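You operate a simulated robot arm through the tools that you are given. There is no shell and no other tool. Be economical: measure what you need, move in short steps, check, and stop when the job is done.

The job below is to be done with a simulated robot arm. You get a single attempt, and the scene is never put back.

Task
Set the yellow lever to open, the blue to open, and clamp the slide plate at the green mark.
Fine: slacken the black knob over the chute, slide the pointer under that mark, tighten the knob to its line.

The check looks at the end state, three seconds after you hand in, the way a careful person would. Anything else that was tipped, shoved, dropped, spilled or broken makes it a failure.

Robot
A 6-joint arm with a two-finger parallel gripper, fixed in place. Base frame: the origin is at the foot of the arm, x ahead of it, y to its left, z up. Readings come in mm, degrees, newtons and seconds.
With the tool pointing down near the work surface it reaches from about 220 to 780 mm from the base axis. Its first joint turns from -166.0 to 166.0 degrees. Payload 3.91 kg.
The TCP is the grasp point between the finger pads, 30 mm short of the fingertips. In the tool frame z runs along the fingers and y along their closing line. The gripper opens to 110 mm. The fingers are 20 mm wide and 10 mm thick; the gripper's body (48 by 112 mm) begins 55 mm behind the TCP.
Orientation is told as [roll, pitch, yaw] about the base's x, y, z axes, in that order, counted from this pose: with the fingers straight down and closing along the base's y, the tool's x points along the base's -x, its y along +y and its z along -z.

Tools
- The arm moves only by the tool play_rows. Its argument "series" is a list of rows, each an object (a shift or turn left out is 0, a gripper value left out holds the last) with "xyz": the shift along the base's x, y, z in mm, a list of three; "delta_rot": the turn, a rotation vector about the base's x, y, z in degrees, a list of three; "grip": the opening, from 0 (shut) to 1 (fully open). In form: [{"xyz": [dx, dy, dz], "delta_rot": [ax, ay, az], "grip": grip}, ...]. A call has 1 to 8 rows; each row is the pose to reach, as a shift and turn from the pose commanded when the call began. A row lasts 0.2 s, in which the tool goes at most 50 mm and 8.6 degrees; a call with a longer step from one row to the next is refused whole, and so is a gripper value outside its range. A pose out of reach is approached as far as the arm can. The call stops where the force on the tool passes 50 N (or 10 N more than at its start, if that is more) or the arm is blocked; 0.2 s more then pass. The fingers move at their own pace (about 45 mm/s each) and stop on an object; they squeeze with about 26 N. The grip force told is the motor's: it shows also when the fingers shut on nothing. Time passes only in rows, and 0.2 s behind the last, so rows that repeat a pose let the fingers close. It gives the time, the measured TCP pose, the force on the tool (base axes), the opening and the grip force at its end, in the units of the frame above (readings bear some noise), with the torque about the TCP (base axes, N m) and any sound that the robot's microphone picked up.
- Cameras (640 x 400 px; columns grow to the right, rows downward): "scene" is fixed at [398.8, -648.9, 1365]; the picture's right is [0.99, -0.13, 0.00], its down [-0.04, -0.34, -0.94] and it looks along [0.12, 0.93, -0.35] (base axes); focal length 309 px, centre (320, 200). "wrist" rides on the gripper at [77, 7, -114] in the tool frame; the picture's right is [-0.09, 1.00, 0.00], its down [-0.80, -0.07, -0.59] and it looks along [-0.59, -0.05, 0.80] (tool axes); focal length 270 px, centre (320, 200). There is no depth. A picture from a camera that has moved, and an enlarged one, comes with that camera's place and axes in the base frame and with its lens. The place of the scene camera against the robot may be out by one fixed shift of up to 12 mm in any direction.
- camera(camera): a new picture of that camera. It takes no simulated time.
- slide_trunk(by): slides the trunk up (or, below 0, down) by that many mm; the arm rides with it, the base frame stays. It gives what a move gives, with no picture.
- enlarge(camera, box): a new picture of the part [left, top, right, bottom] of that camera's present view, enlarged. It takes no simulated time.
- job_done(): hands the job in; it is judged then, once.

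Work in short steps. Places have to be worked out from the pictures, the camera data and where the tool is seen: move nearer, look again, correct. Check each grasp and each placing, and mend what went wrong. You have 120 turns and 64 pictures in all, those below and enlarged ones among them. Open the gripper and draw the arm clear of the work before you hand the job in, unless the task says otherwise; then end with one line.

The tools are called after "Call:" as a command line: name --argument value ..., lists and objects as JSON in quotes. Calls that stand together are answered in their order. play_rows: Moves the arm, as the interface text tells. Its arguments: {"type":"object","properties":{"series":{"type":"array","items":{"type":"object","properties":{"xyz":{"type":"array","items":{"type":"number"}},"delta_rot":{"type":"array","items":{"type":"number"}},"grip":{"type":"number"}}}}},"required":["series"]} The other tools are called the same way: slide_trunk (by) slides the trunk up or down; camera (camera) takes a picture; enlarge (camera, box) takes an enlarged picture of a part of a camera's view; job_done () hands the job in.

At the start:

```text
clock: 0.0
tcp_pos: [549.8, -75.7, 1321.9]
tcp_rot: [0.0, 0.0, 0.0]
wrist_force: [-0.2, -0.5, -0.2]
ft_torque: [0.01, 0.0, -0.03]
grip_width: 110.0
finger_force: 0.0
trunk travel left (down, up): [-525.0, 85.0]
```

scene: 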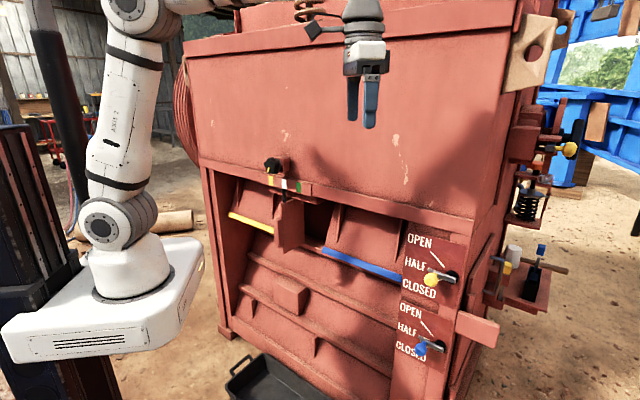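
wrist: 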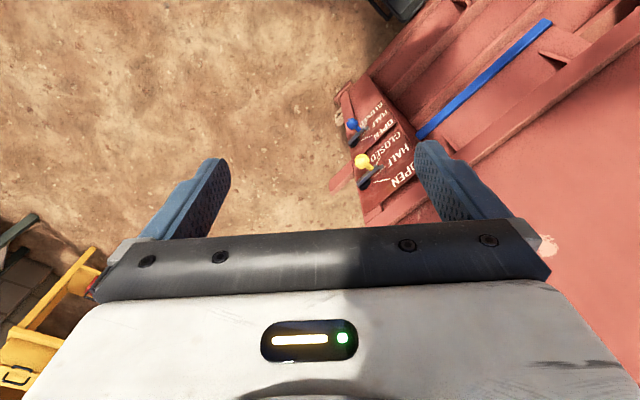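

I start by enlarging the scene view around the levers and the chute knob.

Call:
enlarge --camera "scene" --box '[380, 220, 508, 300]'

Call:
enlarge --camera "scene" --box '[230, 145, 358, 225]'

Call:
enlarge --camera "scene" --box '[380, 290, 508, 370]'

```text
5.00 times, centred on (444, 260) of scene
camera zoom: at [398.8, -648.9, 1365.0], right [0.99, -0.13, 0.0], down [-0.04, -0.34, -0.94], along [0.12, 0.93, -0.35], focal length 1546 px, centre (-300, -100)
```

zoom: 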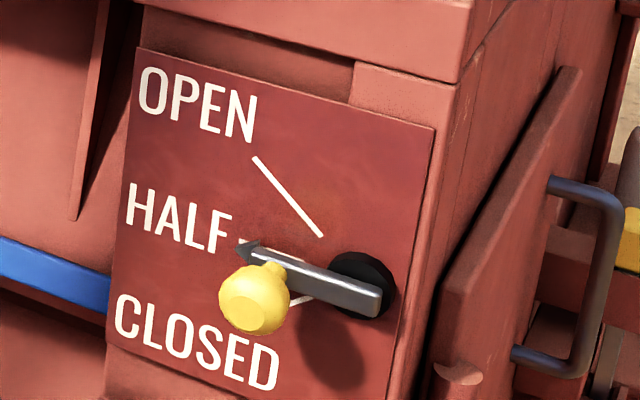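

```text
5.00 times, centred on (294, 185) of scene
camera zoom: at [398.8, -648.9, 1365.0], right [0.99, -0.13, 0.0], down [-0.04, -0.34, -0.94], along [0.12, 0.93, -0.35], focal length 1546 px, centre (450, 275)
```

zoom: 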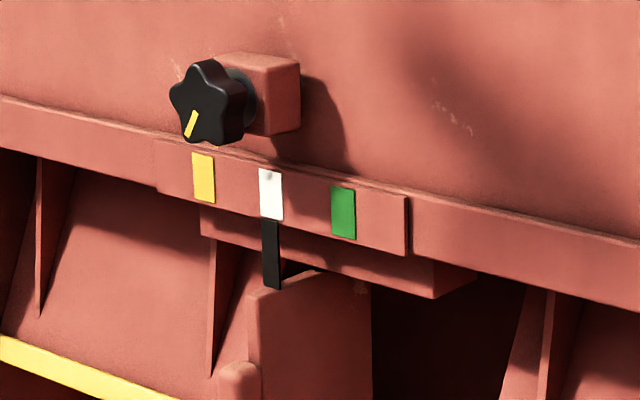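

```text
5.00 times, centred on (444, 330) of scene
camera zoom: at [398.8, -648.9, 1365.0], right [0.99, -0.13, 0.0], down [-0.04, -0.34, -0.94], along [0.12, 0.93, -0.35], focal length 1546 px, centre (-300, -450)
```

zoom: 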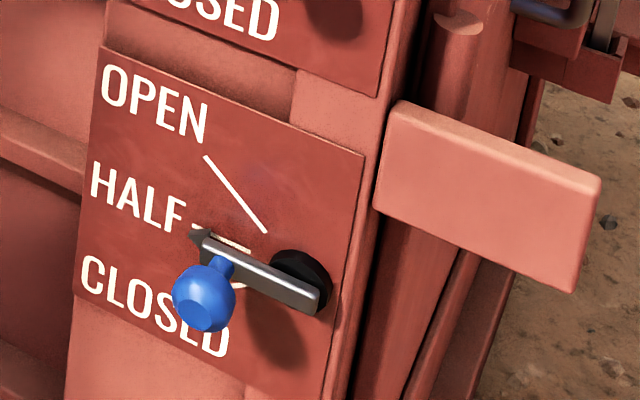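

The yellow ball is triangulated at about (782, 6, 876), and the machine face seems to be yawed by about 30° (outward towards -x,-y). I swing the tool from pointing down to pointing +y while backing off from the machine.

Call:
play_rows --series '[{"xyz": [0, -20, -10], "delta_rot": [8.5, 0, 0]}, {"xyz": [0, -40, -20], "delta_rot": [17, 0, 0]}, {"xyz": [0, -60, -40], "delta_rot": [25.5, 0, 0]}, {"xyz": [0, -80, -60], "delta_rot": [34, 0, 0]}, {"xyz": [0, -100, -80], "delta_rot": [42.5, 0, 0]}, {"xyz": [0, -110, -100], "delta_rot": [51, 0, 0]}, {"xyz": [0, -120, -120], "delta_rot": [59.5, 0, 0]}, {"xyz": [0, -120, -140], "delta_rot": [68, 0, 0]}]'

```text
clock: 1.8
tcp_pos: [549.4, -197.4, 1179.1]
tcp_rot: [68.2, -0.1, 0.0]
wrist_force: [-1.5, 0.0, -0.1]
ft_torque: [-0.01, 0.0, 0.01]
grip_width: 110.2
finger_force: 0.1
trunk travel left (down, up): [-525.0, 85.0]
```

The tool tracks well. I finish the pitch to horizontal next, then yaw to face the panel.

Call:
play_rows --series '[{"xyz": [0, 0, -20], "delta_rot": [7.5, 0, 0]}, {"xyz": [0, 0, -40], "delta_rot": [15, 0, 0]}, {"xyz": [0, 0, -60], "delta_rot": [22, 0, 0]}]'

Call:
play_rows --series '[{"xyz": [0, -10, -20], "delta_rot": [0, 0, -8]}, {"xyz": [0, -20, -40], "delta_rot": [0, 0, -16]}, {"xyz": [0, -20, -60], "delta_rot": [0, 0, -24]}, {"xyz": [0, -20, -80], "delta_rot": [0, 0, -30]}]'

Call:
camera --camera "wrist"

Call:
camera --camera "scene"

```text
clock: 2.6
tcp_pos: [546.1, -172.5, 1106.7]
tcp_rot: [89.5, -0.2, -0.8]
wrist_force: [0.9, 0.2, -0.1]
ft_torque: [0.01, 0.0, 0.03]
grip_width: 110.0
finger_force: 0.1
out of reach, approached as far as the arm can: row 3
trunk travel left (down, up): [-525.0, 85.0]
```

```text
clock: 3.6
tcp_pos: [546.0, -190.6, 1026.6]
tcp_rot: [89.9, -0.1, -30.1]
wrist_force: [-0.1, -0.3, 0.1]
ft_torque: [-0.02, -0.01, 0.02]
grip_width: 110.2
finger_force: 0.1
trunk travel left (down, up): [-525.0, 85.0]
```

```text
58 pictures are left
camera wrist: at [423.3, -252.5, 1034.7], right [0.08, -0.04, 1.0], down [0.4, -0.92, -0.07], along [0.92, 0.4, -0.05], focal length 270 px, centre (320, 200)
```

wrist: 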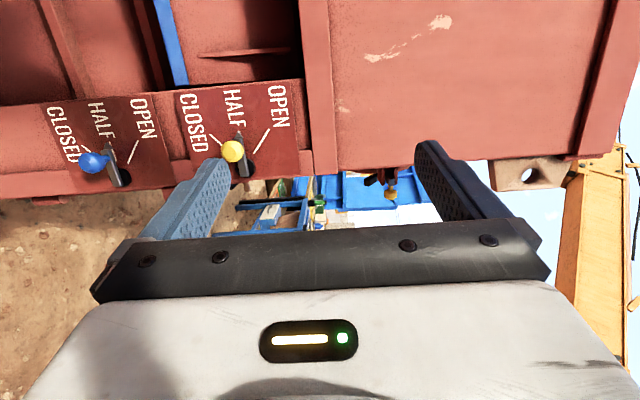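

```text
57 pictures are left
```

scene: 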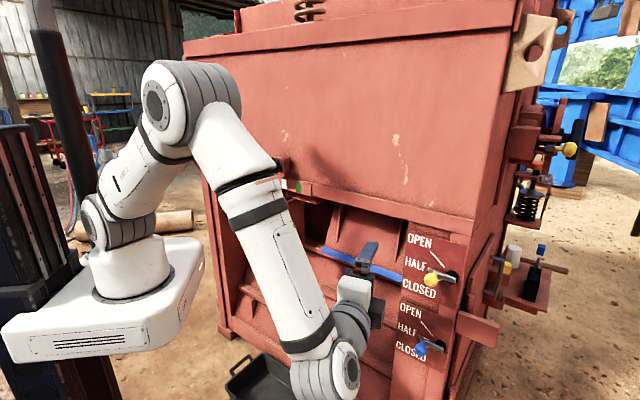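

The face normal works out as yaw about 43°, from the vanishing point of its horizontals. I move to a pre-grasp about 150 mm off the yellow ball, turn to -43° and look.

Call:
play_rows --series '[{"xyz": [20, 10, -38], "delta_rot": [0, 0, -4]}, {"xyz": [45, 28, -70], "delta_rot": [0, 0, -8]}, {"xyz": [75, 45, -100], "delta_rot": [0, 0, -13]}, {"xyz": [105, 65, -130], "delta_rot": [0, 0, -13]}, {"xyz": [134, 85, -150], "delta_rot": [0, 0, -13]}]'

Call:
camera --camera "wrist"

Call:
enlarge --camera "scene" --box '[316, 200, 508, 320]'

```text
clock: 4.8
tcp_pos: [680.5, -107.0, 874.8]
tcp_rot: [90.0, -0.1, -43.0]
wrist_force: [-0.9, 0.3, -0.3]
ft_torque: [0.03, -0.02, -0.02]
grip_width: 110.0
finger_force: 0.0
trunk travel left (down, up): [-525.0, 85.0]
```

```text
56 pictures are left
camera wrist: at [547.5, -139.2, 882.7], right [0.06, -0.06, 1.0], down [0.18, -0.98, -0.07], along [0.98, 0.18, -0.05], focal length 270 px, centre (320, 200)
```

wrist: 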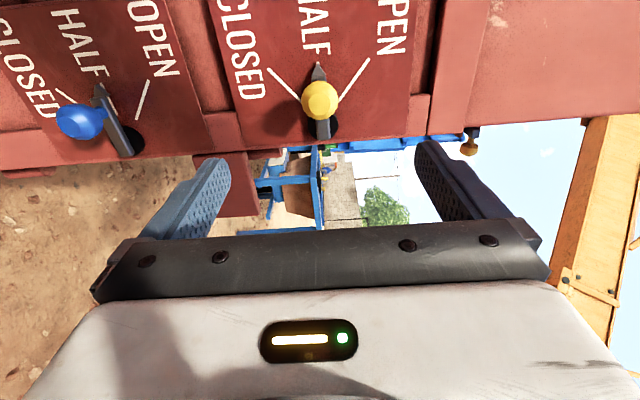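

```text
3.33 times, centred on (412, 260) of scene
camera zoom: at [398.8, -648.9, 1365.0], right [0.99, -0.13, 0.0], down [-0.04, -0.34, -0.94], along [0.12, 0.93, -0.35], focal length 1030 px, centre (13, 0)
```

zoom: 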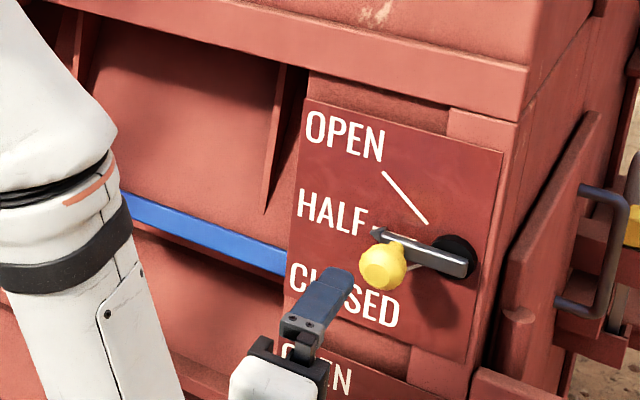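

The ball is refined to (778, -1, 877), the panel is about 48 mm behind it, and the pivot is about 39 mm to its right. OPEN is 45° up from the current HALF position. I go in along the normal with the fingers above and below the ball.

Call:
play_rows --series '[{"xyz": [25, 27, 1], "grip": 0.65}, {"xyz": [50, 54, 1.8]}, {"xyz": [70, 76, 1.8]}, {"xyz": [89, 97, 1.8]}, {"xyz": [89, 97, 1.8]}]'

Call:
camera --camera "wrist"

```text
clock: 6.0
tcp_pos: [769.9, -9.9, 877.9]
tcp_rot: [89.9, 0.1, -43.0]
wrist_force: [0.1, 0.2, -0.3]
ft_torque: [-0.02, 0.02, -0.03]
grip_width: 71.6
finger_force: 0.2
trunk travel left (down, up): [-525.0, 85.0]
```

```text
54 pictures are left
camera wrist: at [635.9, -41.2, 886.7], right [0.06, -0.06, 1.0], down [0.18, -0.98, -0.07], along [0.98, 0.18, -0.05], focal length 270 px, centre (320, 200)
```

wrist: 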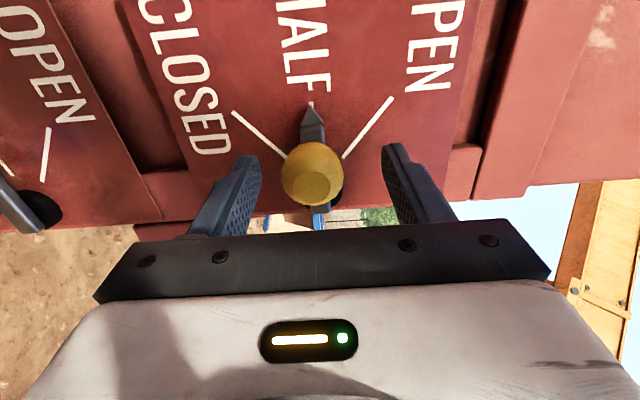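

The ball sits centred between the pads. I close on it.

Call:
play_rows --series '[{"grip": 0}, {"grip": 0}, {"grip": 0}, {"grip": 0}]'

```text
clock: 7.0
tcp_pos: [769.5, -9.1, 875.8]
tcp_rot: [89.8, 0.3, -43.0]
wrist_force: [-7.2, 2.2, -19.7]
ft_torque: [0.7, 0.07, -0.7]
grip_width: 35.7
finger_force: 44.9
trunk travel left (down, up): [-525.0, 85.0]
```

The grip is firm (36 mm ball). I follow the arc about the pivot clockwise, turning the tool with it, halfway first.

Call:
play_rows --series '[{"xyz": [0.2, -0.2, 3.1], "delta_rot": [5.1, 5.5, 0]}, {"xyz": [1.0, -0.9, 8.1], "delta_rot": [10.2, 11, 0]}, {"xyz": [2.2, -2.0, 12.9], "delta_rot": [15.3, 16.4, 0]}]'

```text
clock: 7.8
tcp_pos: [772.3, -12.3, 892.5]
tcp_rot: [90.0, 22.6, -43.0]
wrist_force: [-9.7, -1.7, -13.5]
ft_torque: [0.99, -0.27, 0.04]
grip_width: 35.6
finger_force: 44.7
trunk travel left (down, up): [-525.0, 85.0]
```

The motion is smooth and the forces are low. I continue to 45°.

Call:
play_rows --series '[{"xyz": [1.6, -1.5, 4.6], "delta_rot": [5.1, 5.5, 0]}, {"xyz": [3.7, -3.5, 8.8], "delta_rot": [10.2, 11, 0]}, {"xyz": [6.1, -5.7, 12.7], "delta_rot": [15.3, 16.4, 0]}, {"xyz": [6.1, -5.7, 12.7], "delta_rot": [15.3, 16.4, 0]}]'

Call:
camera --camera "wrist"

Call:
enlarge --camera "scene" --box '[380, 220, 508, 300]'

```text
clock: 8.8
tcp_pos: [778.2, -16.8, 900.5]
tcp_rot: [89.5, 45.1, -43.2]
wrist_force: [-20.0, 4.0, -29.8]
ft_torque: [0.2, -0.37, -0.07]
grip_width: 36.4
finger_force: 45.1
trunk travel left (down, up): [-525.0, 85.0]
```

```text
53 pictures are left
camera wrist: at [664.3, -67.3, 961.7], right [0.57, -0.52, 0.64], down [-0.03, -0.79, -0.61], along [0.82, 0.33, -0.46], focal length 270 px, centre (320, 200)
```

wrist: 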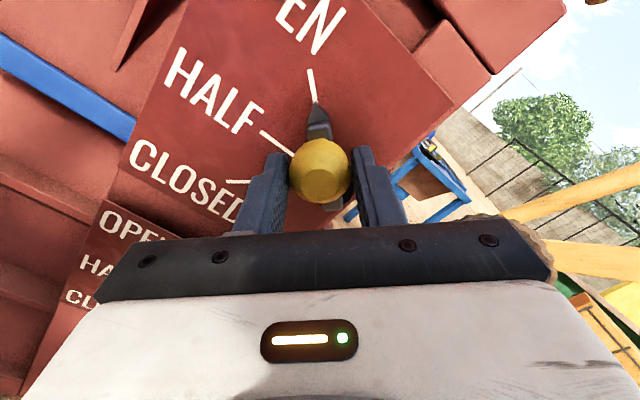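

```text
5.00 times, centred on (444, 260) of scene
camera zoom: at [398.8, -648.9, 1365.0], right [0.99, -0.13, 0.0], down [-0.04, -0.34, -0.94], along [0.12, 0.93, -0.35], focal length 1546 px, centre (-300, -100)
```

zoom: 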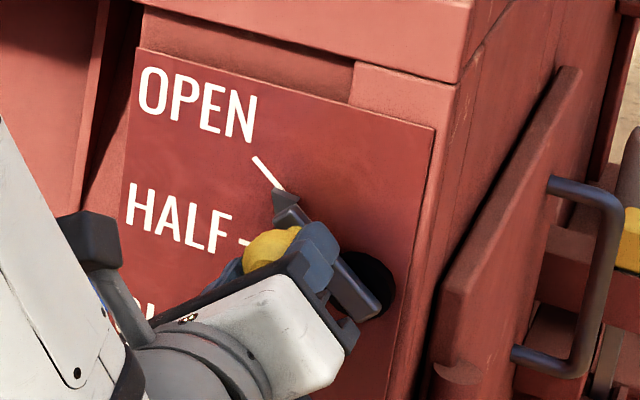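

The pointer lies on the OPEN line. I release, back straight out and inspect.

Call:
play_rows --series '[{"grip": 0.3}, {"grip": 0.65}, {"grip": 0.65}, {"xyz": [-20, -22, 0]}, {"xyz": [-48, -51, 0]}, {"xyz": [-75, -80, 0]}]'

Call:
camera --camera "wrist"

Call:
enlarge --camera "scene" --box '[380, 220, 508, 300]'

```text
clock: 10.2
tcp_pos: [704.5, -98.9, 907.7]
tcp_rot: [90.1, 44.8, -42.9]
wrist_force: [0.5, 1.3, 0.7]
ft_torque: [-0.03, 0.01, 0.0]
grip_width: 71.3
finger_force: 0.0
trunk travel left (down, up): [-525.0, 85.0]
```

```text
51 pictures are left
camera wrist: at [589.2, -150.0, 966.6], right [0.56, -0.52, 0.64], down [-0.03, -0.79, -0.62], along [0.83, 0.33, -0.45], focal length 270 px, centre (320, 200)
```

wrist: 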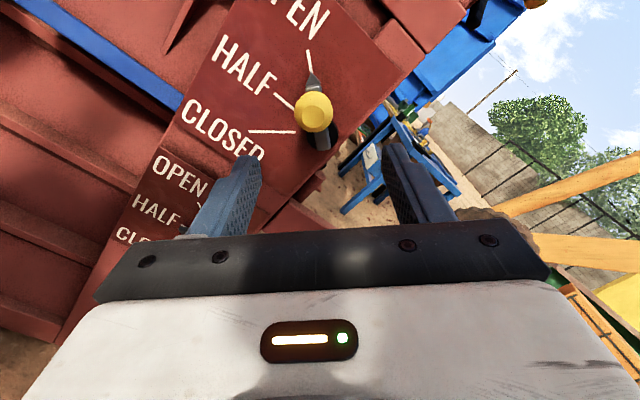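

```text
5.00 times, centred on (444, 260) of scene
camera zoom: at [398.8, -648.9, 1365.0], right [0.99, -0.13, 0.0], down [-0.04, -0.34, -0.94], along [0.12, 0.93, -0.35], focal length 1546 px, centre (-300, -100)
```

zoom: 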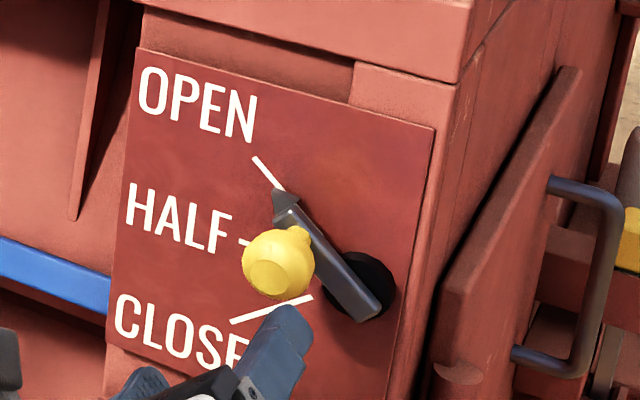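

Yellow reads OPEN. I turn the tool back level, then lower the trunk 240 mm to bring the same geometry to the blue lever.

Call:
play_rows --series '[{"xyz": [-5, 0, 0], "delta_rot": [-5.1, -5.5, 0]}, {"xyz": [-10, 0, 0], "delta_rot": [-10.2, -11, 0]}, {"xyz": [-15, 0, 0], "delta_rot": [-15.3, -16.4, 0]}, {"xyz": [-18, 0, 0], "delta_rot": [-20.4, -21.9, 0]}, {"xyz": [-20, 0, -10], "delta_rot": [-25.6, -27.4, 0]}, {"xyz": [-22, 0, -25], "delta_rot": [-30.7, -32.9, 0], "grip": 1}]'

Call:
slide_trunk --by -240

Call:
camera --camera "wrist"

Call:
enlarge --camera "scene" --box '[380, 290, 508, 370]'

```text
clock: 11.6
tcp_pos: [682.9, -97.5, 880.5]
tcp_rot: [90.1, -0.2, -42.9]
wrist_force: [0.9, 0.2, 0.1]
ft_torque: [-0.04, 0.01, 0.0]
grip_width: 106.6
finger_force: 0.1
trunk travel left (down, up): [-525.0, 85.0]
```

```text
clock: 14.1
tcp_pos: [681.9, -97.5, 640.2]
tcp_rot: [90.0, -0.1, -42.9]
wrist_force: [0.0, 0.1, -0.2]
ft_torque: [0.03, -0.04, 0.01]
grip_width: 109.8
finger_force: 0.1
trunk travel left (down, up): [-285.0, 325.0]
```

```text
49 pictures are left
camera wrist: at [547.7, -129.8, 647.7], right [0.06, -0.06, 1.0], down [0.18, -0.98, -0.07], along [0.98, 0.18, -0.05], focal length 270 px, centre (320, 200)
```

wrist: 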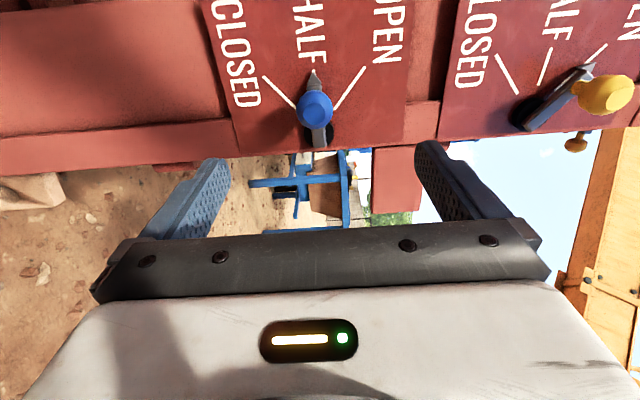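

```text
5.00 times, centred on (444, 330) of scene
camera zoom: at [398.8, -648.9, 1365.0], right [0.99, -0.13, 0.0], down [-0.04, -0.34, -0.94], along [0.12, 0.93, -0.35], focal length 1546 px, centre (-300, -450)
```

zoom: 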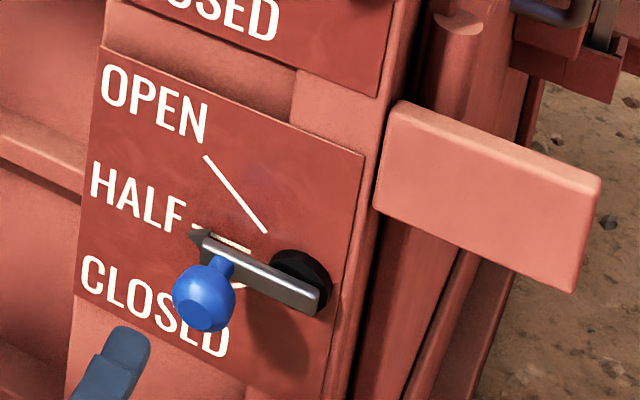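

The blue ball is at about (777, 0, 636), with the same geometry as yellow. I approach and close.

Call:
play_rows --series '[{"xyz": [25, 25, -3], "grip": 0.65}, {"xyz": [50, 50, -5]}, {"xyz": [70, 70, -5]}, {"xyz": [88, 88, -5]}, {"xyz": [88, 88, -5]}, {"xyz": [88, 88, -5], "grip": 0.2}, {"xyz": [88, 88, -5], "grip": 0}, {"xyz": [88, 88, -5], "grip": 0}]'

Call:
camera --camera "wrist"

```text
clock: 15.9
tcp_pos: [768.4, -9.2, 635.8]
tcp_rot: [89.9, -0.1, -43.0]
wrist_force: [-0.4, 0.8, -3.6]
ft_torque: [0.41, -0.26, -0.22]
grip_width: 35.8
finger_force: 35.2
trunk travel left (down, up): [-285.0, 325.0]
```

```text
47 pictures are left
camera wrist: at [635.5, -41.6, 642.4], right [0.06, -0.06, 1.0], down [0.18, -0.98, -0.07], along [0.98, 0.18, -0.05], focal length 270 px, centre (320, 200)
```

wrist: 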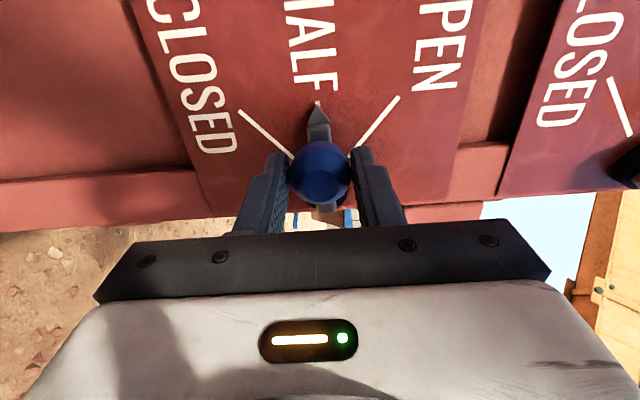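

Gripped. I run the same 45° arc clockwise.

Call:
play_rows --series '[{"xyz": [0.2, -0.2, 5], "delta_rot": [5.1, 5.5, 0]}, {"xyz": [1.0, -0.9, 10], "delta_rot": [10.2, 11, 0]}, {"xyz": [2.2, -2.0, 14.8], "delta_rot": [15.3, 16.4, 0]}, {"xyz": [3.8, -3.5, 19.4], "delta_rot": [20.5, 21.9, 0]}, {"xyz": [5.9, -5.5, 23.5], "delta_rot": [25.6, 27.4, 0]}, {"xyz": [8.3, -7.8, 26.8], "delta_rot": [30.7, 32.9, 0]}, {"xyz": [8.3, -7.8, 26.8], "delta_rot": [30.7, 32.9, 0]}]'

Call:
enlarge --camera "wrist" --box '[160, 0, 480, 200]'

```text
clock: 17.5
tcp_pos: [776.4, -18.2, 662.4]
tcp_rot: [89.8, 45.0, -43.1]
wrist_force: [-14.0, -1.8, -10.3]
ft_torque: [0.35, -0.45, -0.23]
grip_width: 36.0
finger_force: 44.8
trunk travel left (down, up): [-285.0, 325.0]
```

```text
2.00 times, centred on (320, 100) of wrist
camera zoom: at [663.2, -67.4, 721.6], right [0.56, -0.52, 0.64], down [-0.03, -0.79, -0.62], along [0.83, 0.33, -0.46], focal length 541 px, centre (320, 400)
```

zoom: 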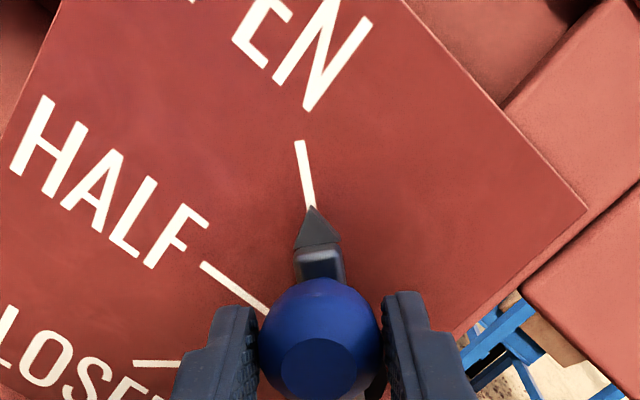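

The blue pointer lies on OPEN. I release, back out, level the tool and look.

Call:
play_rows --series '[{"grip": 0.3}, {"grip": 0.65}, {"grip": 0.65}, {"xyz": [-20, -22, 0]}, {"xyz": [-48, -51, 0]}, {"xyz": [-75, -80, 0]}]'

Call:
enlarge --camera "scene" --box '[380, 290, 508, 370]'

Call:
enlarge --camera "wrist" --box '[160, 0, 480, 200]'

```text
clock: 18.9
tcp_pos: [702.5, -97.0, 662.8]
tcp_rot: [89.9, 44.9, -42.9]
wrist_force: [-0.1, 0.1, -0.1]
ft_torque: [0.0, 0.03, -0.03]
grip_width: 71.6
finger_force: 0.0
trunk travel left (down, up): [-285.0, 325.0]
```

```text
5.00 times, centred on (444, 330) of scene
camera zoom: at [398.8, -648.9, 1365.0], right [0.99, -0.13, 0.0], down [-0.04, -0.34, -0.94], along [0.12, 0.93, -0.35], focal length 1546 px, centre (-300, -450)
```

zoom: 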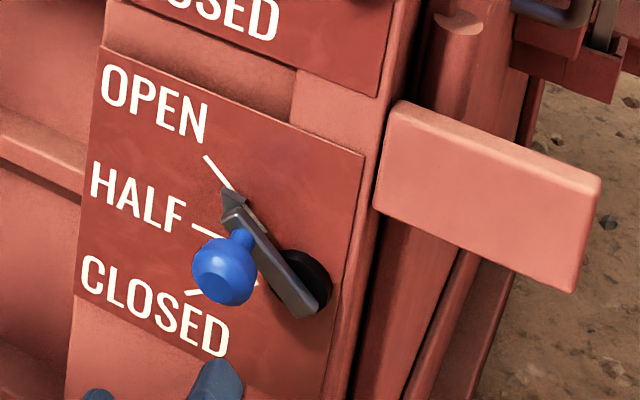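

```text
2.00 times, centred on (320, 100) of wrist
camera zoom: at [588.7, -146.7, 722.3], right [0.56, -0.52, 0.64], down [-0.03, -0.79, -0.62], along [0.83, 0.33, -0.45], focal length 541 px, centre (320, 400)
```

zoom: 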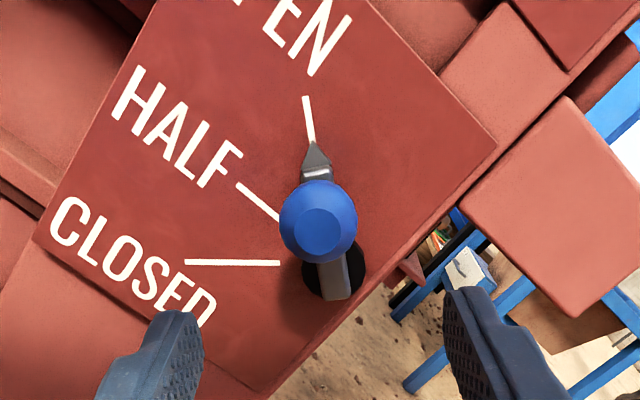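

Blue reads OPEN too. Next is the chute knob, roughly at (366, 383, 1109). I travel along the face at safe stand-off, levelling the tool and rising.

Call:
play_rows --series '[{"xyz": [-20, 5, 10], "delta_rot": [-5.1, -5.5, 0]}, {"xyz": [-45, 30, 40], "delta_rot": [-10.2, -11, 0]}, {"xyz": [-70, 55, 70], "delta_rot": [-15.3, -16.4, 0]}, {"xyz": [-95, 80, 100], "delta_rot": [-20.4, -21.9, 0]}, {"xyz": [-120, 105, 130], "delta_rot": [-25.6, -27.4, 0]}, {"xyz": [-147, 130, 157], "delta_rot": [-30.7, -32.9, 0]}, {"xyz": [-174, 156, 184], "delta_rot": [-30.7, -32.9, 0]}, {"xyz": [-200, 180, 212], "delta_rot": [-30.7, -32.9, 0]}]'

Call:
play_rows --series '[{"xyz": [-27, 24, 30]}, {"xyz": [-54, 48, 60]}, {"xyz": [-81, 72, 90]}, {"xyz": [-100, 95, 120]}, {"xyz": [-120, 107, 150]}]'

Call:
camera --camera "scene"

Call:
camera --camera "wrist"

```text
clock: 20.7
tcp_pos: [502.8, 78.6, 875.6]
tcp_rot: [90.0, -0.3, -43.0]
wrist_force: [-1.0, -0.2, -0.4]
ft_torque: [-0.03, -0.02, 0.03]
grip_width: 71.5
finger_force: 0.0
trunk travel left (down, up): [-285.0, 325.0]
```

```text
clock: 21.9
tcp_pos: [418.0, 191.8, 1052.8]
tcp_rot: [89.9, 0.0, -43.0]
wrist_force: [0.4, 0.2, -0.5]
ft_torque: [-0.01, -0.01, -0.02]
grip_width: 71.6
finger_force: 0.1
out of reach, approached as far as the arm can: row 1, 2, 3, 4, 5
trunk travel left (down, up): [-285.0, 325.0]
```

```text
43 pictures are left
```

scene: 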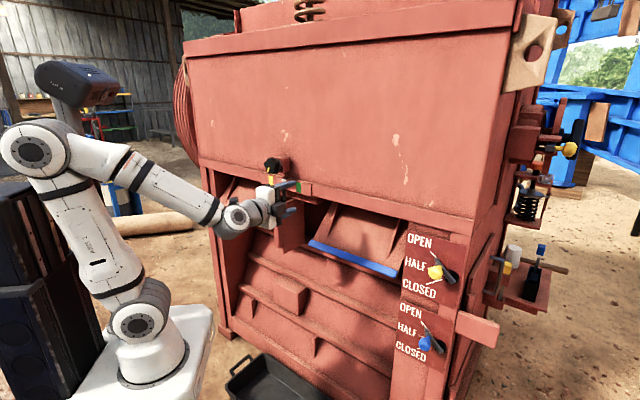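

```text
42 pictures are left
camera wrist: at [283.7, 161.5, 1060.6], right [0.06, -0.06, 1.0], down [0.18, -0.98, -0.07], along [0.98, 0.18, -0.05], focal length 270 px, centre (320, 200)
```

wrist: 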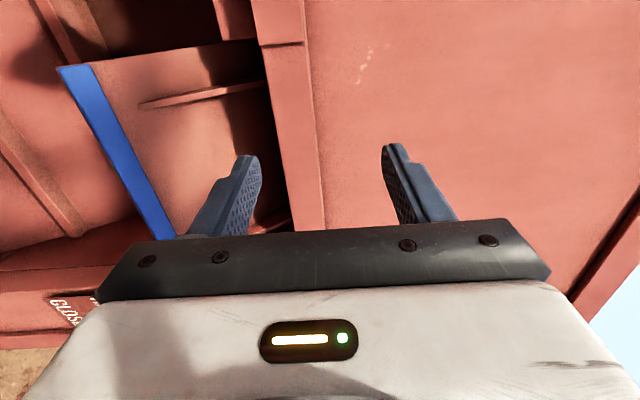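

The arm is near its inner reach limit, but the knob lies further forward. I move sideways along the face and up, to see the knob.

Call:
play_rows --series '[{"xyz": [-14, 18, 25]}, {"xyz": [-28, 38, 50]}, {"xyz": [-42, 58, 75]}, {"xyz": [-56, 78, 90]}, {"xyz": [-67, 96, 97]}]'

Call:
camera --camera "wrist"

Call:
camera --camera "scene"

```text
clock: 23.1
tcp_pos: [351.8, 290.5, 1153.9]
tcp_rot: [89.9, -0.3, -42.7]
wrist_force: [-0.3, 0.4, -0.5]
ft_torque: [0.02, 0.01, 0.0]
grip_width: 71.7
finger_force: 0.0
trunk travel left (down, up): [-285.0, 325.0]
```

```text
41 pictures are left
camera wrist: at [217.6, 257.4, 1160.4], right [0.06, -0.06, 1.0], down [0.19, -0.98, -0.07], along [0.98, 0.19, -0.05], focal length 270 px, centre (320, 200)
```

wrist: 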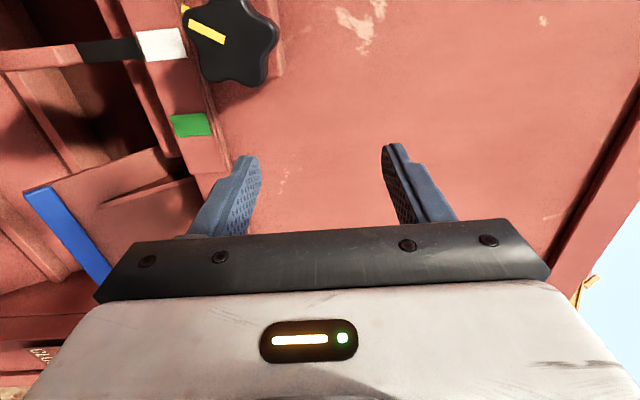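

```text
40 pictures are left
```

scene: 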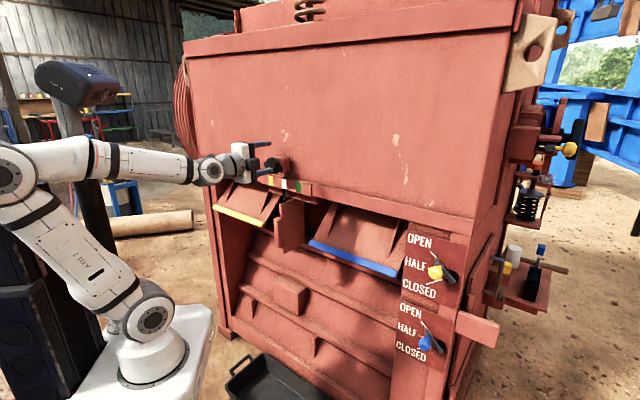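

The knob is triangulated at about (366, 394, 1105). I move in front of it, about 85 mm short, to read its line.

Call:
play_rows --series '[{"xyz": [-15, 13, -16], "grip": 1}, {"xyz": [-31, 26, -32]}, {"xyz": [-46, 39, -49]}, {"xyz": [-46, 39, -49]}]'

Call:
camera --camera "wrist"

Call:
enlarge --camera "wrist" --box '[200, 0, 440, 150]'

```text
clock: 24.1
tcp_pos: [348.7, 281.4, 1126.0]
tcp_rot: [89.9, -0.2, -42.8]
wrist_force: [0.0, 0.1, 0.3]
ft_torque: [-0.04, -0.01, 0.03]
grip_width: 110.0
finger_force: 0.0
out of reach, approached as far as the arm can: row 1, 2, 3, 4
trunk travel left (down, up): [-285.0, 325.0]
```

```text
39 pictures are left
camera wrist: at [214.4, 248.3, 1132.9], right [0.06, -0.06, 1.0], down [0.18, -0.98, -0.07], along [0.98, 0.19, -0.05], focal length 270 px, centre (320, 200)
```

wrist: 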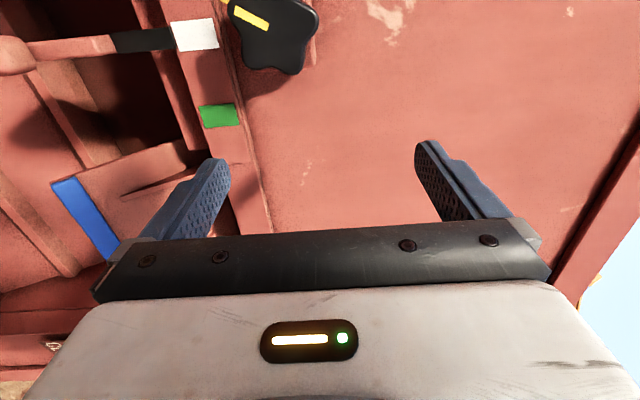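

```text
2.67 times, centred on (320, 75) of wrist
camera zoom: at [214.4, 248.3, 1132.9], right [0.06, -0.06, 1.0], down [0.18, -0.98, -0.07], along [0.98, 0.19, -0.05], focal length 721 px, centre (320, 533)
```

zoom: 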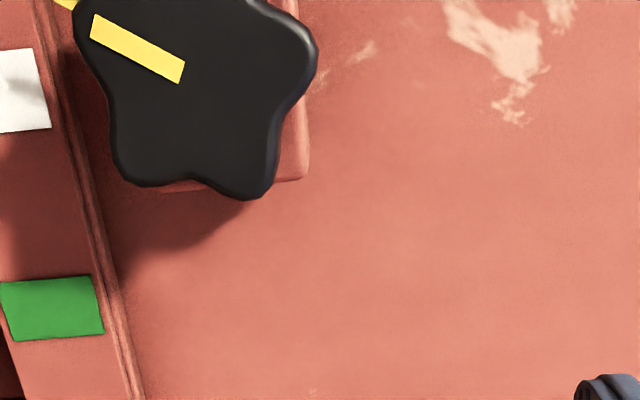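

The wanted pose is inside the arm's inner reach. I raise the arm 140 mm and lower the trunk 140 mm, so the elbow unfolds at the same tool height.

Call:
play_rows --series '[{"xyz": [2, 3, 35]}, {"xyz": [2, 3, 70]}, {"xyz": [2, 3, 105]}, {"xyz": [2, 3, 140]}]'

Call:
slide_trunk --by -140

Call:
play_rows --series '[{"xyz": [-15, 13, -6]}, {"xyz": [-30, 28, -12]}, {"xyz": [-45, 44, -20]}]'

```text
clock: 25.1
tcp_pos: [354.2, 282.2, 1262.7]
tcp_rot: [90.1, -0.1, -43.0]
wrist_force: [0.1, -0.3, 0.8]
ft_torque: [0.01, -0.01, -0.03]
grip_width: 110.3
finger_force: 0.1
trunk travel left (down, up): [-285.0, 325.0]
```

```text
clock: 26.8
tcp_pos: [354.9, 282.4, 1123.1]
tcp_rot: [90.0, -0.2, -43.0]
wrist_force: [-0.2, -0.6, 0.4]
ft_torque: [-0.04, 0.02, 0.0]
grip_width: 109.9
finger_force: 0.1
trunk travel left (down, up): [-145.0, 465.0]
```

```text
clock: 27.6
tcp_pos: [308.5, 327.9, 1102.6]
tcp_rot: [90.0, -0.2, -43.0]
wrist_force: [0.6, -0.5, 1.0]
ft_torque: [0.05, 0.02, -0.01]
grip_width: 110.0
finger_force: 0.1
out of reach, approached as far as the arm can: row 1
trunk travel left (down, up): [-145.0, 465.0]
```

Now it reaches. I look at the knob squarely.

Call:
camera --camera "wrist"

Call:
enlarge --camera "wrist" --box '[160, 0, 400, 150]'

Call:
camera --camera "scene"

```text
37 pictures are left
camera wrist: at [175.0, 295.9, 1109.8], right [0.06, -0.06, 1.0], down [0.18, -0.98, -0.07], along [0.98, 0.18, -0.05], focal length 270 px, centre (320, 200)
```

wrist: 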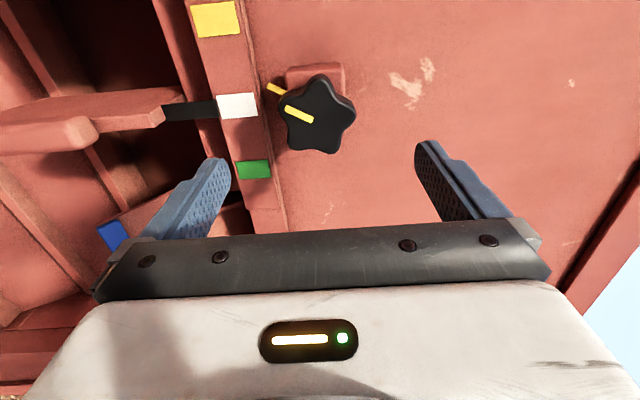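

```text
2.67 times, centred on (280, 75) of wrist
camera zoom: at [175.0, 295.9, 1109.8], right [0.06, -0.06, 1.0], down [0.18, -0.98, -0.07], along [0.98, 0.18, -0.05], focal length 721 px, centre (427, 533)
```

zoom: 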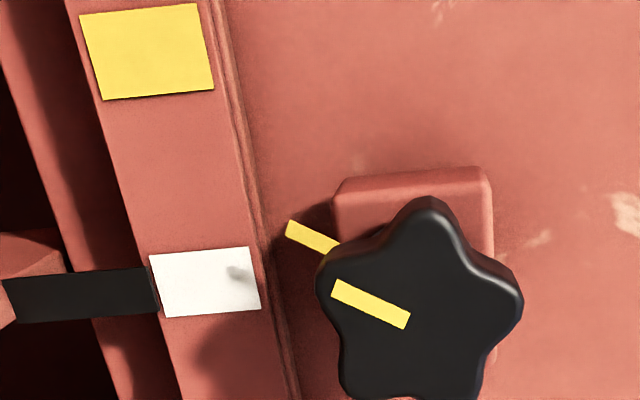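

```text
35 pictures are left
```

scene: 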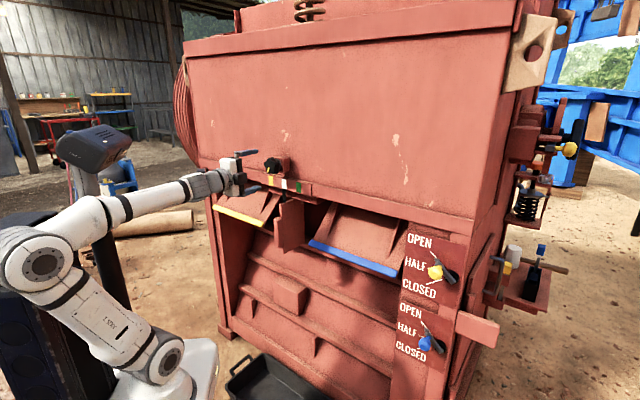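

The knob's yellow line is currently aligned with a yellow line on the housing (lower-left), so that is the "tight" reference. The 5-lobe knob grips best along a lobe–valley axis. I roll the tool +63° about the approach axis and centre it on the knob, still short of it.

Call:
play_rows --series '[{"xyz": [-1, 1, 0], "delta_rot": [5.4, 5.8, 0], "grip": 0.66}, {"xyz": [-2, 2, 0], "delta_rot": [10.8, 11.5, 0]}, {"xyz": [-4, 4, 0], "delta_rot": [16.1, 17.3, 0]}, {"xyz": [-4, 4, 0], "delta_rot": [21.5, 23, 0]}, {"xyz": [-4, 4, 0], "delta_rot": [26.9, 28.8, 0]}, {"xyz": [0, 8, 0], "delta_rot": [32.3, 34.6, 0]}, {"xyz": [4, 12, 0], "delta_rot": [37.6, 40.3, 0]}, {"xyz": [12, 22, 0], "delta_rot": [43, 46.1, 0]}]'

Call:
camera --camera "wrist"

```text
clock: 29.4
tcp_pos: [321.5, 349.1, 1103.7]
tcp_rot: [90.0, 63.0, -42.9]
wrist_force: [-0.9, 0.5, -0.8]
ft_torque: [0.02, -0.01, 0.0]
grip_width: 72.6
finger_force: 0.3
trunk travel left (down, up): [-145.0, 465.0]
```

```text
34 pictures are left
camera wrist: at [222.5, 284.1, 1175.5], right [0.68, -0.63, 0.37], down [-0.19, -0.64, -0.75], along [0.71, 0.44, -0.55], focal length 270 px, centre (320, 200)
```

wrist: 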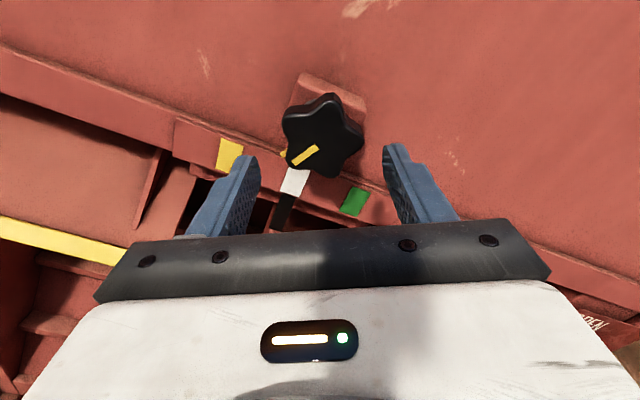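

The knob is centred, with a lobe facing the right finger and a valley facing the left. I go in 54 mm and close.

Call:
play_rows --series '[{"xyz": [12, 13, 0]}, {"xyz": [24, 26, 0]}, {"xyz": [36.8, 39.5, 0]}, {"xyz": [36.8, 39.5, 0]}, {"xyz": [36.8, 39.5, 0], "grip": 0.3}, {"xyz": [36.8, 39.5, 0], "grip": 0}, {"xyz": [36.8, 39.5, 0], "grip": 0}]'

Call:
camera --camera "wrist"

```text
clock: 31.0
tcp_pos: [358.4, 388.1, 1103.5]
tcp_rot: [90.2, 62.8, -42.9]
wrist_force: [7.6, -0.4, 5.9]
ft_torque: [0.32, -0.32, -1.17]
grip_width: 58.0
finger_force: 45.1
trunk travel left (down, up): [-145.0, 465.0]
```

```text
33 pictures are left
camera wrist: at [259.1, 323.7, 1175.5], right [0.68, -0.63, 0.38], down [-0.18, -0.64, -0.75], along [0.71, 0.44, -0.55], focal length 270 px, centre (320, 200)
```

wrist: 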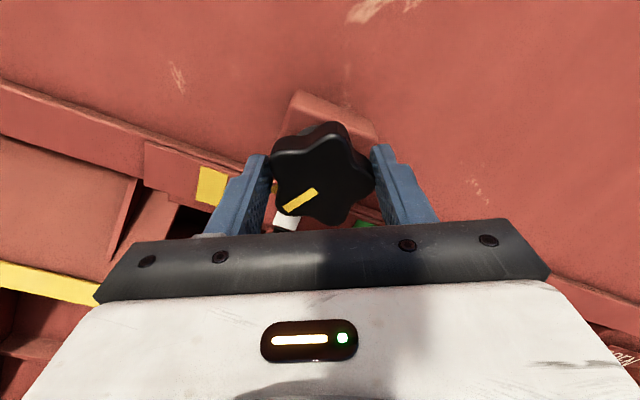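

Gripped at 58 mm. I slacken counter-clockwise by 64°, watching forces.

Call:
play_rows --series '[{"delta_rot": [-5.46, -5.85, 0]}, {"delta_rot": [-10.9, -11.7, 0]}, {"delta_rot": [-16.4, -17.5, 0]}, {"delta_rot": [-21.8, -23.4, 0]}, {"delta_rot": [-27.3, -29.2, 0]}, {"delta_rot": [-32.7, -35.1, 0]}, {"delta_rot": [-38.2, -40.9, 0]}, {"delta_rot": [-43.6, -46.8, 0]}]'

Call:
camera --camera "wrist"

```text
clock: 32.8
tcp_pos: [356.0, 389.5, 1098.2]
tcp_rot: [89.7, -1.2, -42.8]
wrist_force: [-6.3, -1.3, -16.3]
ft_torque: [-0.45, 0.53, -0.08]
grip_width: 57.5
finger_force: 45.1
trunk travel left (down, up): [-145.0, 465.0]
```

```text
32 pictures are left
camera wrist: at [222.7, 357.3, 1106.5], right [0.05, -0.04, 1.0], down [0.18, -0.98, -0.05], along [0.98, 0.19, -0.04], focal length 270 px, centre (320, 200)
```

wrist: 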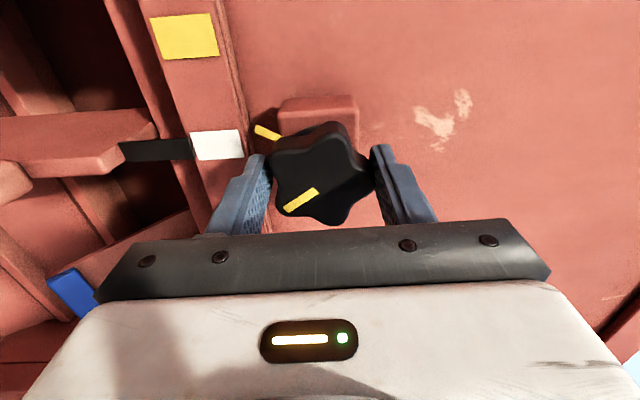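

The knob turned with the gripper about 64°. I slacken further, another 56°.

Call:
play_rows --series '[{"delta_rot": [-5.46, -5.85, 0]}, {"delta_rot": [-10.9, -11.7, 0]}, {"delta_rot": [-16.4, -17.5, 0]}, {"delta_rot": [-21.8, -23.4, 0]}, {"delta_rot": [-27.3, -29.2, 0]}, {"delta_rot": [-32.7, -35.1, 0]}, {"delta_rot": [-38.2, -40.9, 0]}]'

Call:
camera --camera "wrist"

```text
clock: 34.4
tcp_pos: [358.2, 387.9, 1097.6]
tcp_rot: [89.0, -57.2, -42.1]
wrist_force: [-7.8, -13.7, -41.3]
ft_torque: [-1.0, 1.09, -0.97]
grip_width: 58.0
finger_force: 45.2
trunk travel left (down, up): [-145.0, 465.0]
```

```text
31 pictures are left
camera wrist: at [246.0, 336.1, 1038.9], right [-0.57, 0.54, 0.61], down [-0.04, -0.77, 0.64], along [0.82, 0.34, 0.46], focal length 270 px, centre (320, 200)
```

wrist: 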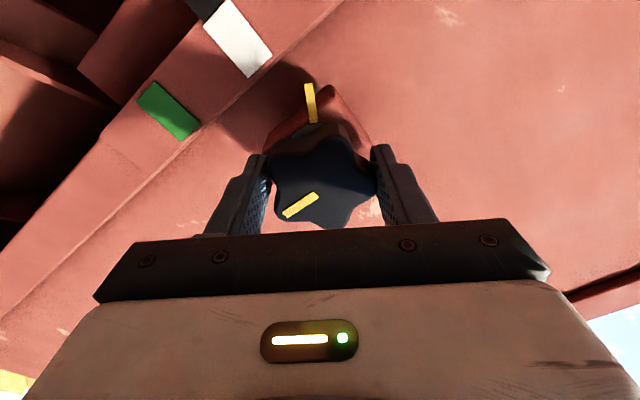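

The knob is slackened by about 120° in all. The side load shows the axis is about z 1097. I release and back off to work on the slide plate.

Call:
play_rows --series '[{"xyz": [0, 0, -4], "grip": 0.3}, {"xyz": [0, 0, -4], "grip": 0.66}, {"xyz": [0, 0, -4], "grip": 0.66}, {"xyz": [-13, -14, -4]}, {"xyz": [-26, -28, -4]}, {"xyz": [-45, -48, -4]}]'

Call:
play_rows --series '[{"delta_rot": [5.46, 5.85, 0]}, {"delta_rot": [10.9, 11.7, 0]}, {"delta_rot": [16.4, 17.5, 0]}, {"delta_rot": [21.8, 23.4, 0]}, {"delta_rot": [27.3, 29.2, 0]}, {"delta_rot": [32.7, 35.1, 0]}, {"delta_rot": [38.9, 41.7, 0]}]'

Call:
camera --camera "wrist"

Call:
enlarge --camera "scene" --box '[230, 145, 358, 225]'

```text
clock: 35.8
tcp_pos: [312.6, 339.9, 1097.3]
tcp_rot: [90.0, -56.9, -42.8]
wrist_force: [-0.6, -0.7, -0.7]
ft_torque: [0.0, -0.02, 0.03]
grip_width: 72.8
finger_force: 0.2
trunk travel left (down, up): [-145.0, 465.0]
```

```text
refused: row 7 steps farther than a row can; nothing moved
```

```text
30 pictures are left
camera wrist: at [200.8, 288.4, 1038.9], right [-0.58, 0.54, 0.62], down [-0.04, -0.77, 0.63], along [0.82, 0.34, 0.47], focal length 270 px, centre (320, 200)
```

wrist: 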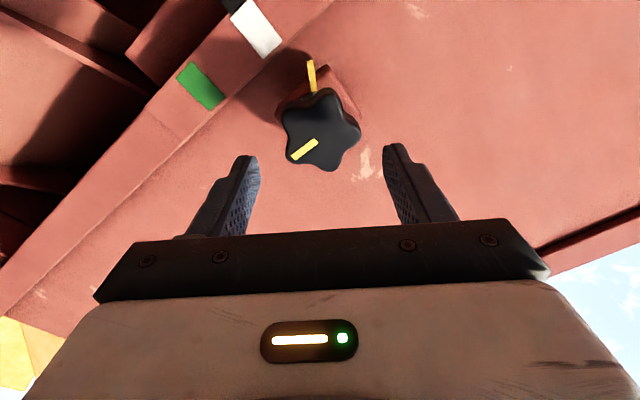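

```text
5.00 times, centred on (294, 185) of scene
camera zoom: at [398.8, -648.9, 1365.0], right [0.99, -0.13, 0.0], down [-0.04, -0.34, -0.94], along [0.12, 0.93, -0.35], focal length 1546 px, centre (450, 275)
```

zoom: 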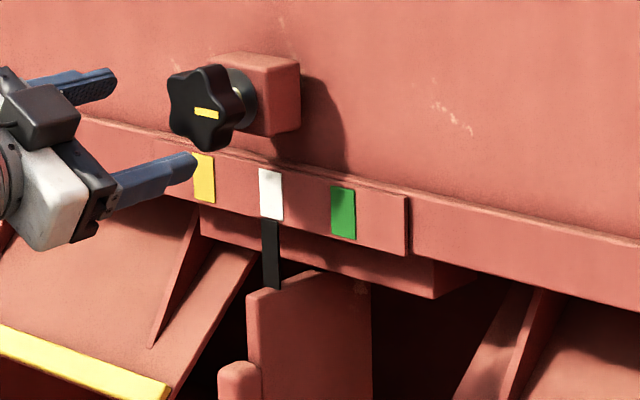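

The yellow chute flap has visibly opened, and the knob is slack. I bring the tool back level and look at the slide plate and its handle.

Call:
play_rows --series '[{"delta_rot": [5.46, 5.85, 0]}, {"delta_rot": [10.9, 11.7, 0]}, {"delta_rot": [16.4, 17.5, 0]}, {"delta_rot": [21.8, 23.4, 0]}, {"delta_rot": [27.3, 29.2, 0]}, {"delta_rot": [32.7, 35.1, 0]}, {"delta_rot": [38.2, 40.9, 0]}]'

Call:
camera --camera "wrist"

Call:
enlarge --camera "scene" --box '[230, 180, 358, 260]'

```text
clock: 37.4
tcp_pos: [312.6, 339.6, 1099.1]
tcp_rot: [90.0, -1.0, -43.0]
wrist_force: [-0.4, -1.0, -0.3]
ft_torque: [0.03, 0.01, -0.01]
grip_width: 72.4
finger_force: 0.1
trunk travel left (down, up): [-145.0, 465.0]
```

```text
28 pictures are left
camera wrist: at [177.7, 308.2, 1104.9], right [0.05, -0.05, 1.0], down [0.18, -0.98, -0.06], along [0.98, 0.18, -0.04], focal length 270 px, centre (320, 200)
```

wrist: 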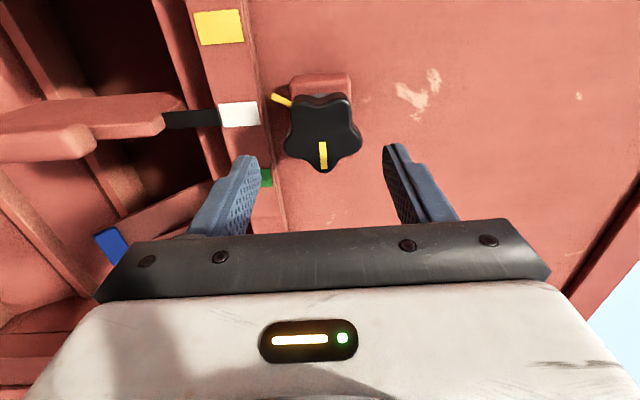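

```text
5.00 times, centred on (294, 220) of scene
camera zoom: at [398.8, -648.9, 1365.0], right [0.99, -0.13, 0.0], down [-0.04, -0.34, -0.94], along [0.12, 0.93, -0.35], focal length 1546 px, centre (450, 100)
```

zoom: 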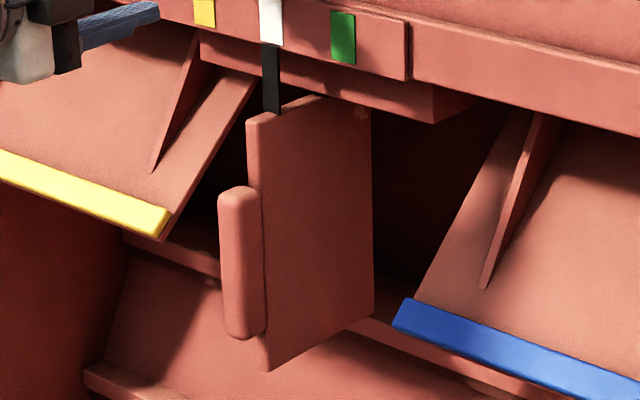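

The slide plate is a fin with a vertical handle bar: u about 0, a about 550 (depth), z 786–906. The marks are at u = -70/0/+70, so the plate must move +70 mm to the right along the face. I lower the trunk 140 mm and roll the tool +90° so the fingers close sideways on the bar.

Call:
slide_trunk --by -140

Call:
play_rows --series '[{"xyz": [0, 0, -8], "delta_rot": [5.6, 6, 0]}, {"xyz": [0, 0, -16], "delta_rot": [11.2, 12, 0]}, {"xyz": [0, 0, -24], "delta_rot": [16.8, 18, 0]}, {"xyz": [0, 0, -32], "delta_rot": [22.4, 24, 0]}, {"xyz": [0, 0, -40], "delta_rot": [28, 30, 0]}, {"xyz": [0, 0, -48], "delta_rot": [33.6, 36, 0]}, {"xyz": [0, 0, -56], "delta_rot": [39.2, 42, 0]}, {"xyz": [0, 0, -64], "delta_rot": [44.8, 48, 0]}]'

Call:
play_rows --series '[{"xyz": [0, 0, -10], "delta_rot": [5.6, 6, 0]}, {"xyz": [0, 0, -20], "delta_rot": [11.2, 12, 0]}, {"xyz": [0, 0, -30], "delta_rot": [17.2, 18.4, 0]}]'

Call:
camera --camera "wrist"

```text
clock: 39.0
tcp_pos: [311.4, 340.9, 959.7]
tcp_rot: [90.0, -1.2, -43.0]
wrist_force: [0.1, -0.8, -0.4]
ft_torque: [-0.01, -0.01, -0.03]
grip_width: 72.4
finger_force: 0.1
trunk travel left (down, up): [-5.0, 605.0]
```

```text
clock: 40.8
tcp_pos: [311.0, 340.9, 894.1]
tcp_rot: [90.3, 64.6, -42.9]
wrist_force: [0.0, -0.4, 0.0]
ft_torque: [-0.01, -0.02, -0.03]
grip_width: 72.5
finger_force: 0.1
trunk travel left (down, up): [-5.0, 605.0]
```

```text
refused: row 3 steps farther than a row can; nothing moved
```

```text
26 pictures are left
camera wrist: at [214.8, 274.6, 967.5], right [0.69, -0.64, 0.35], down [-0.2, -0.62, -0.76], along [0.7, 0.45, -0.56], focal length 270 px, centre (320, 200)
```

wrist: 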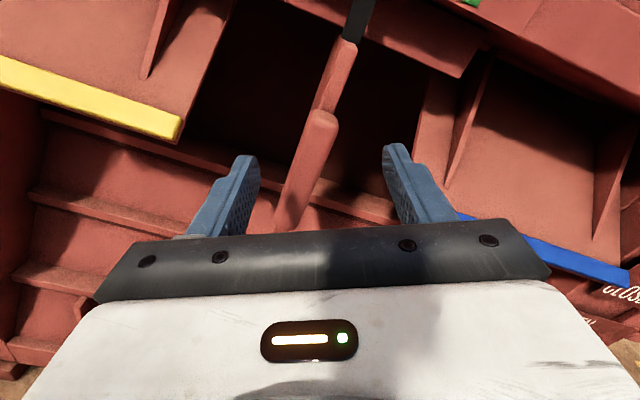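

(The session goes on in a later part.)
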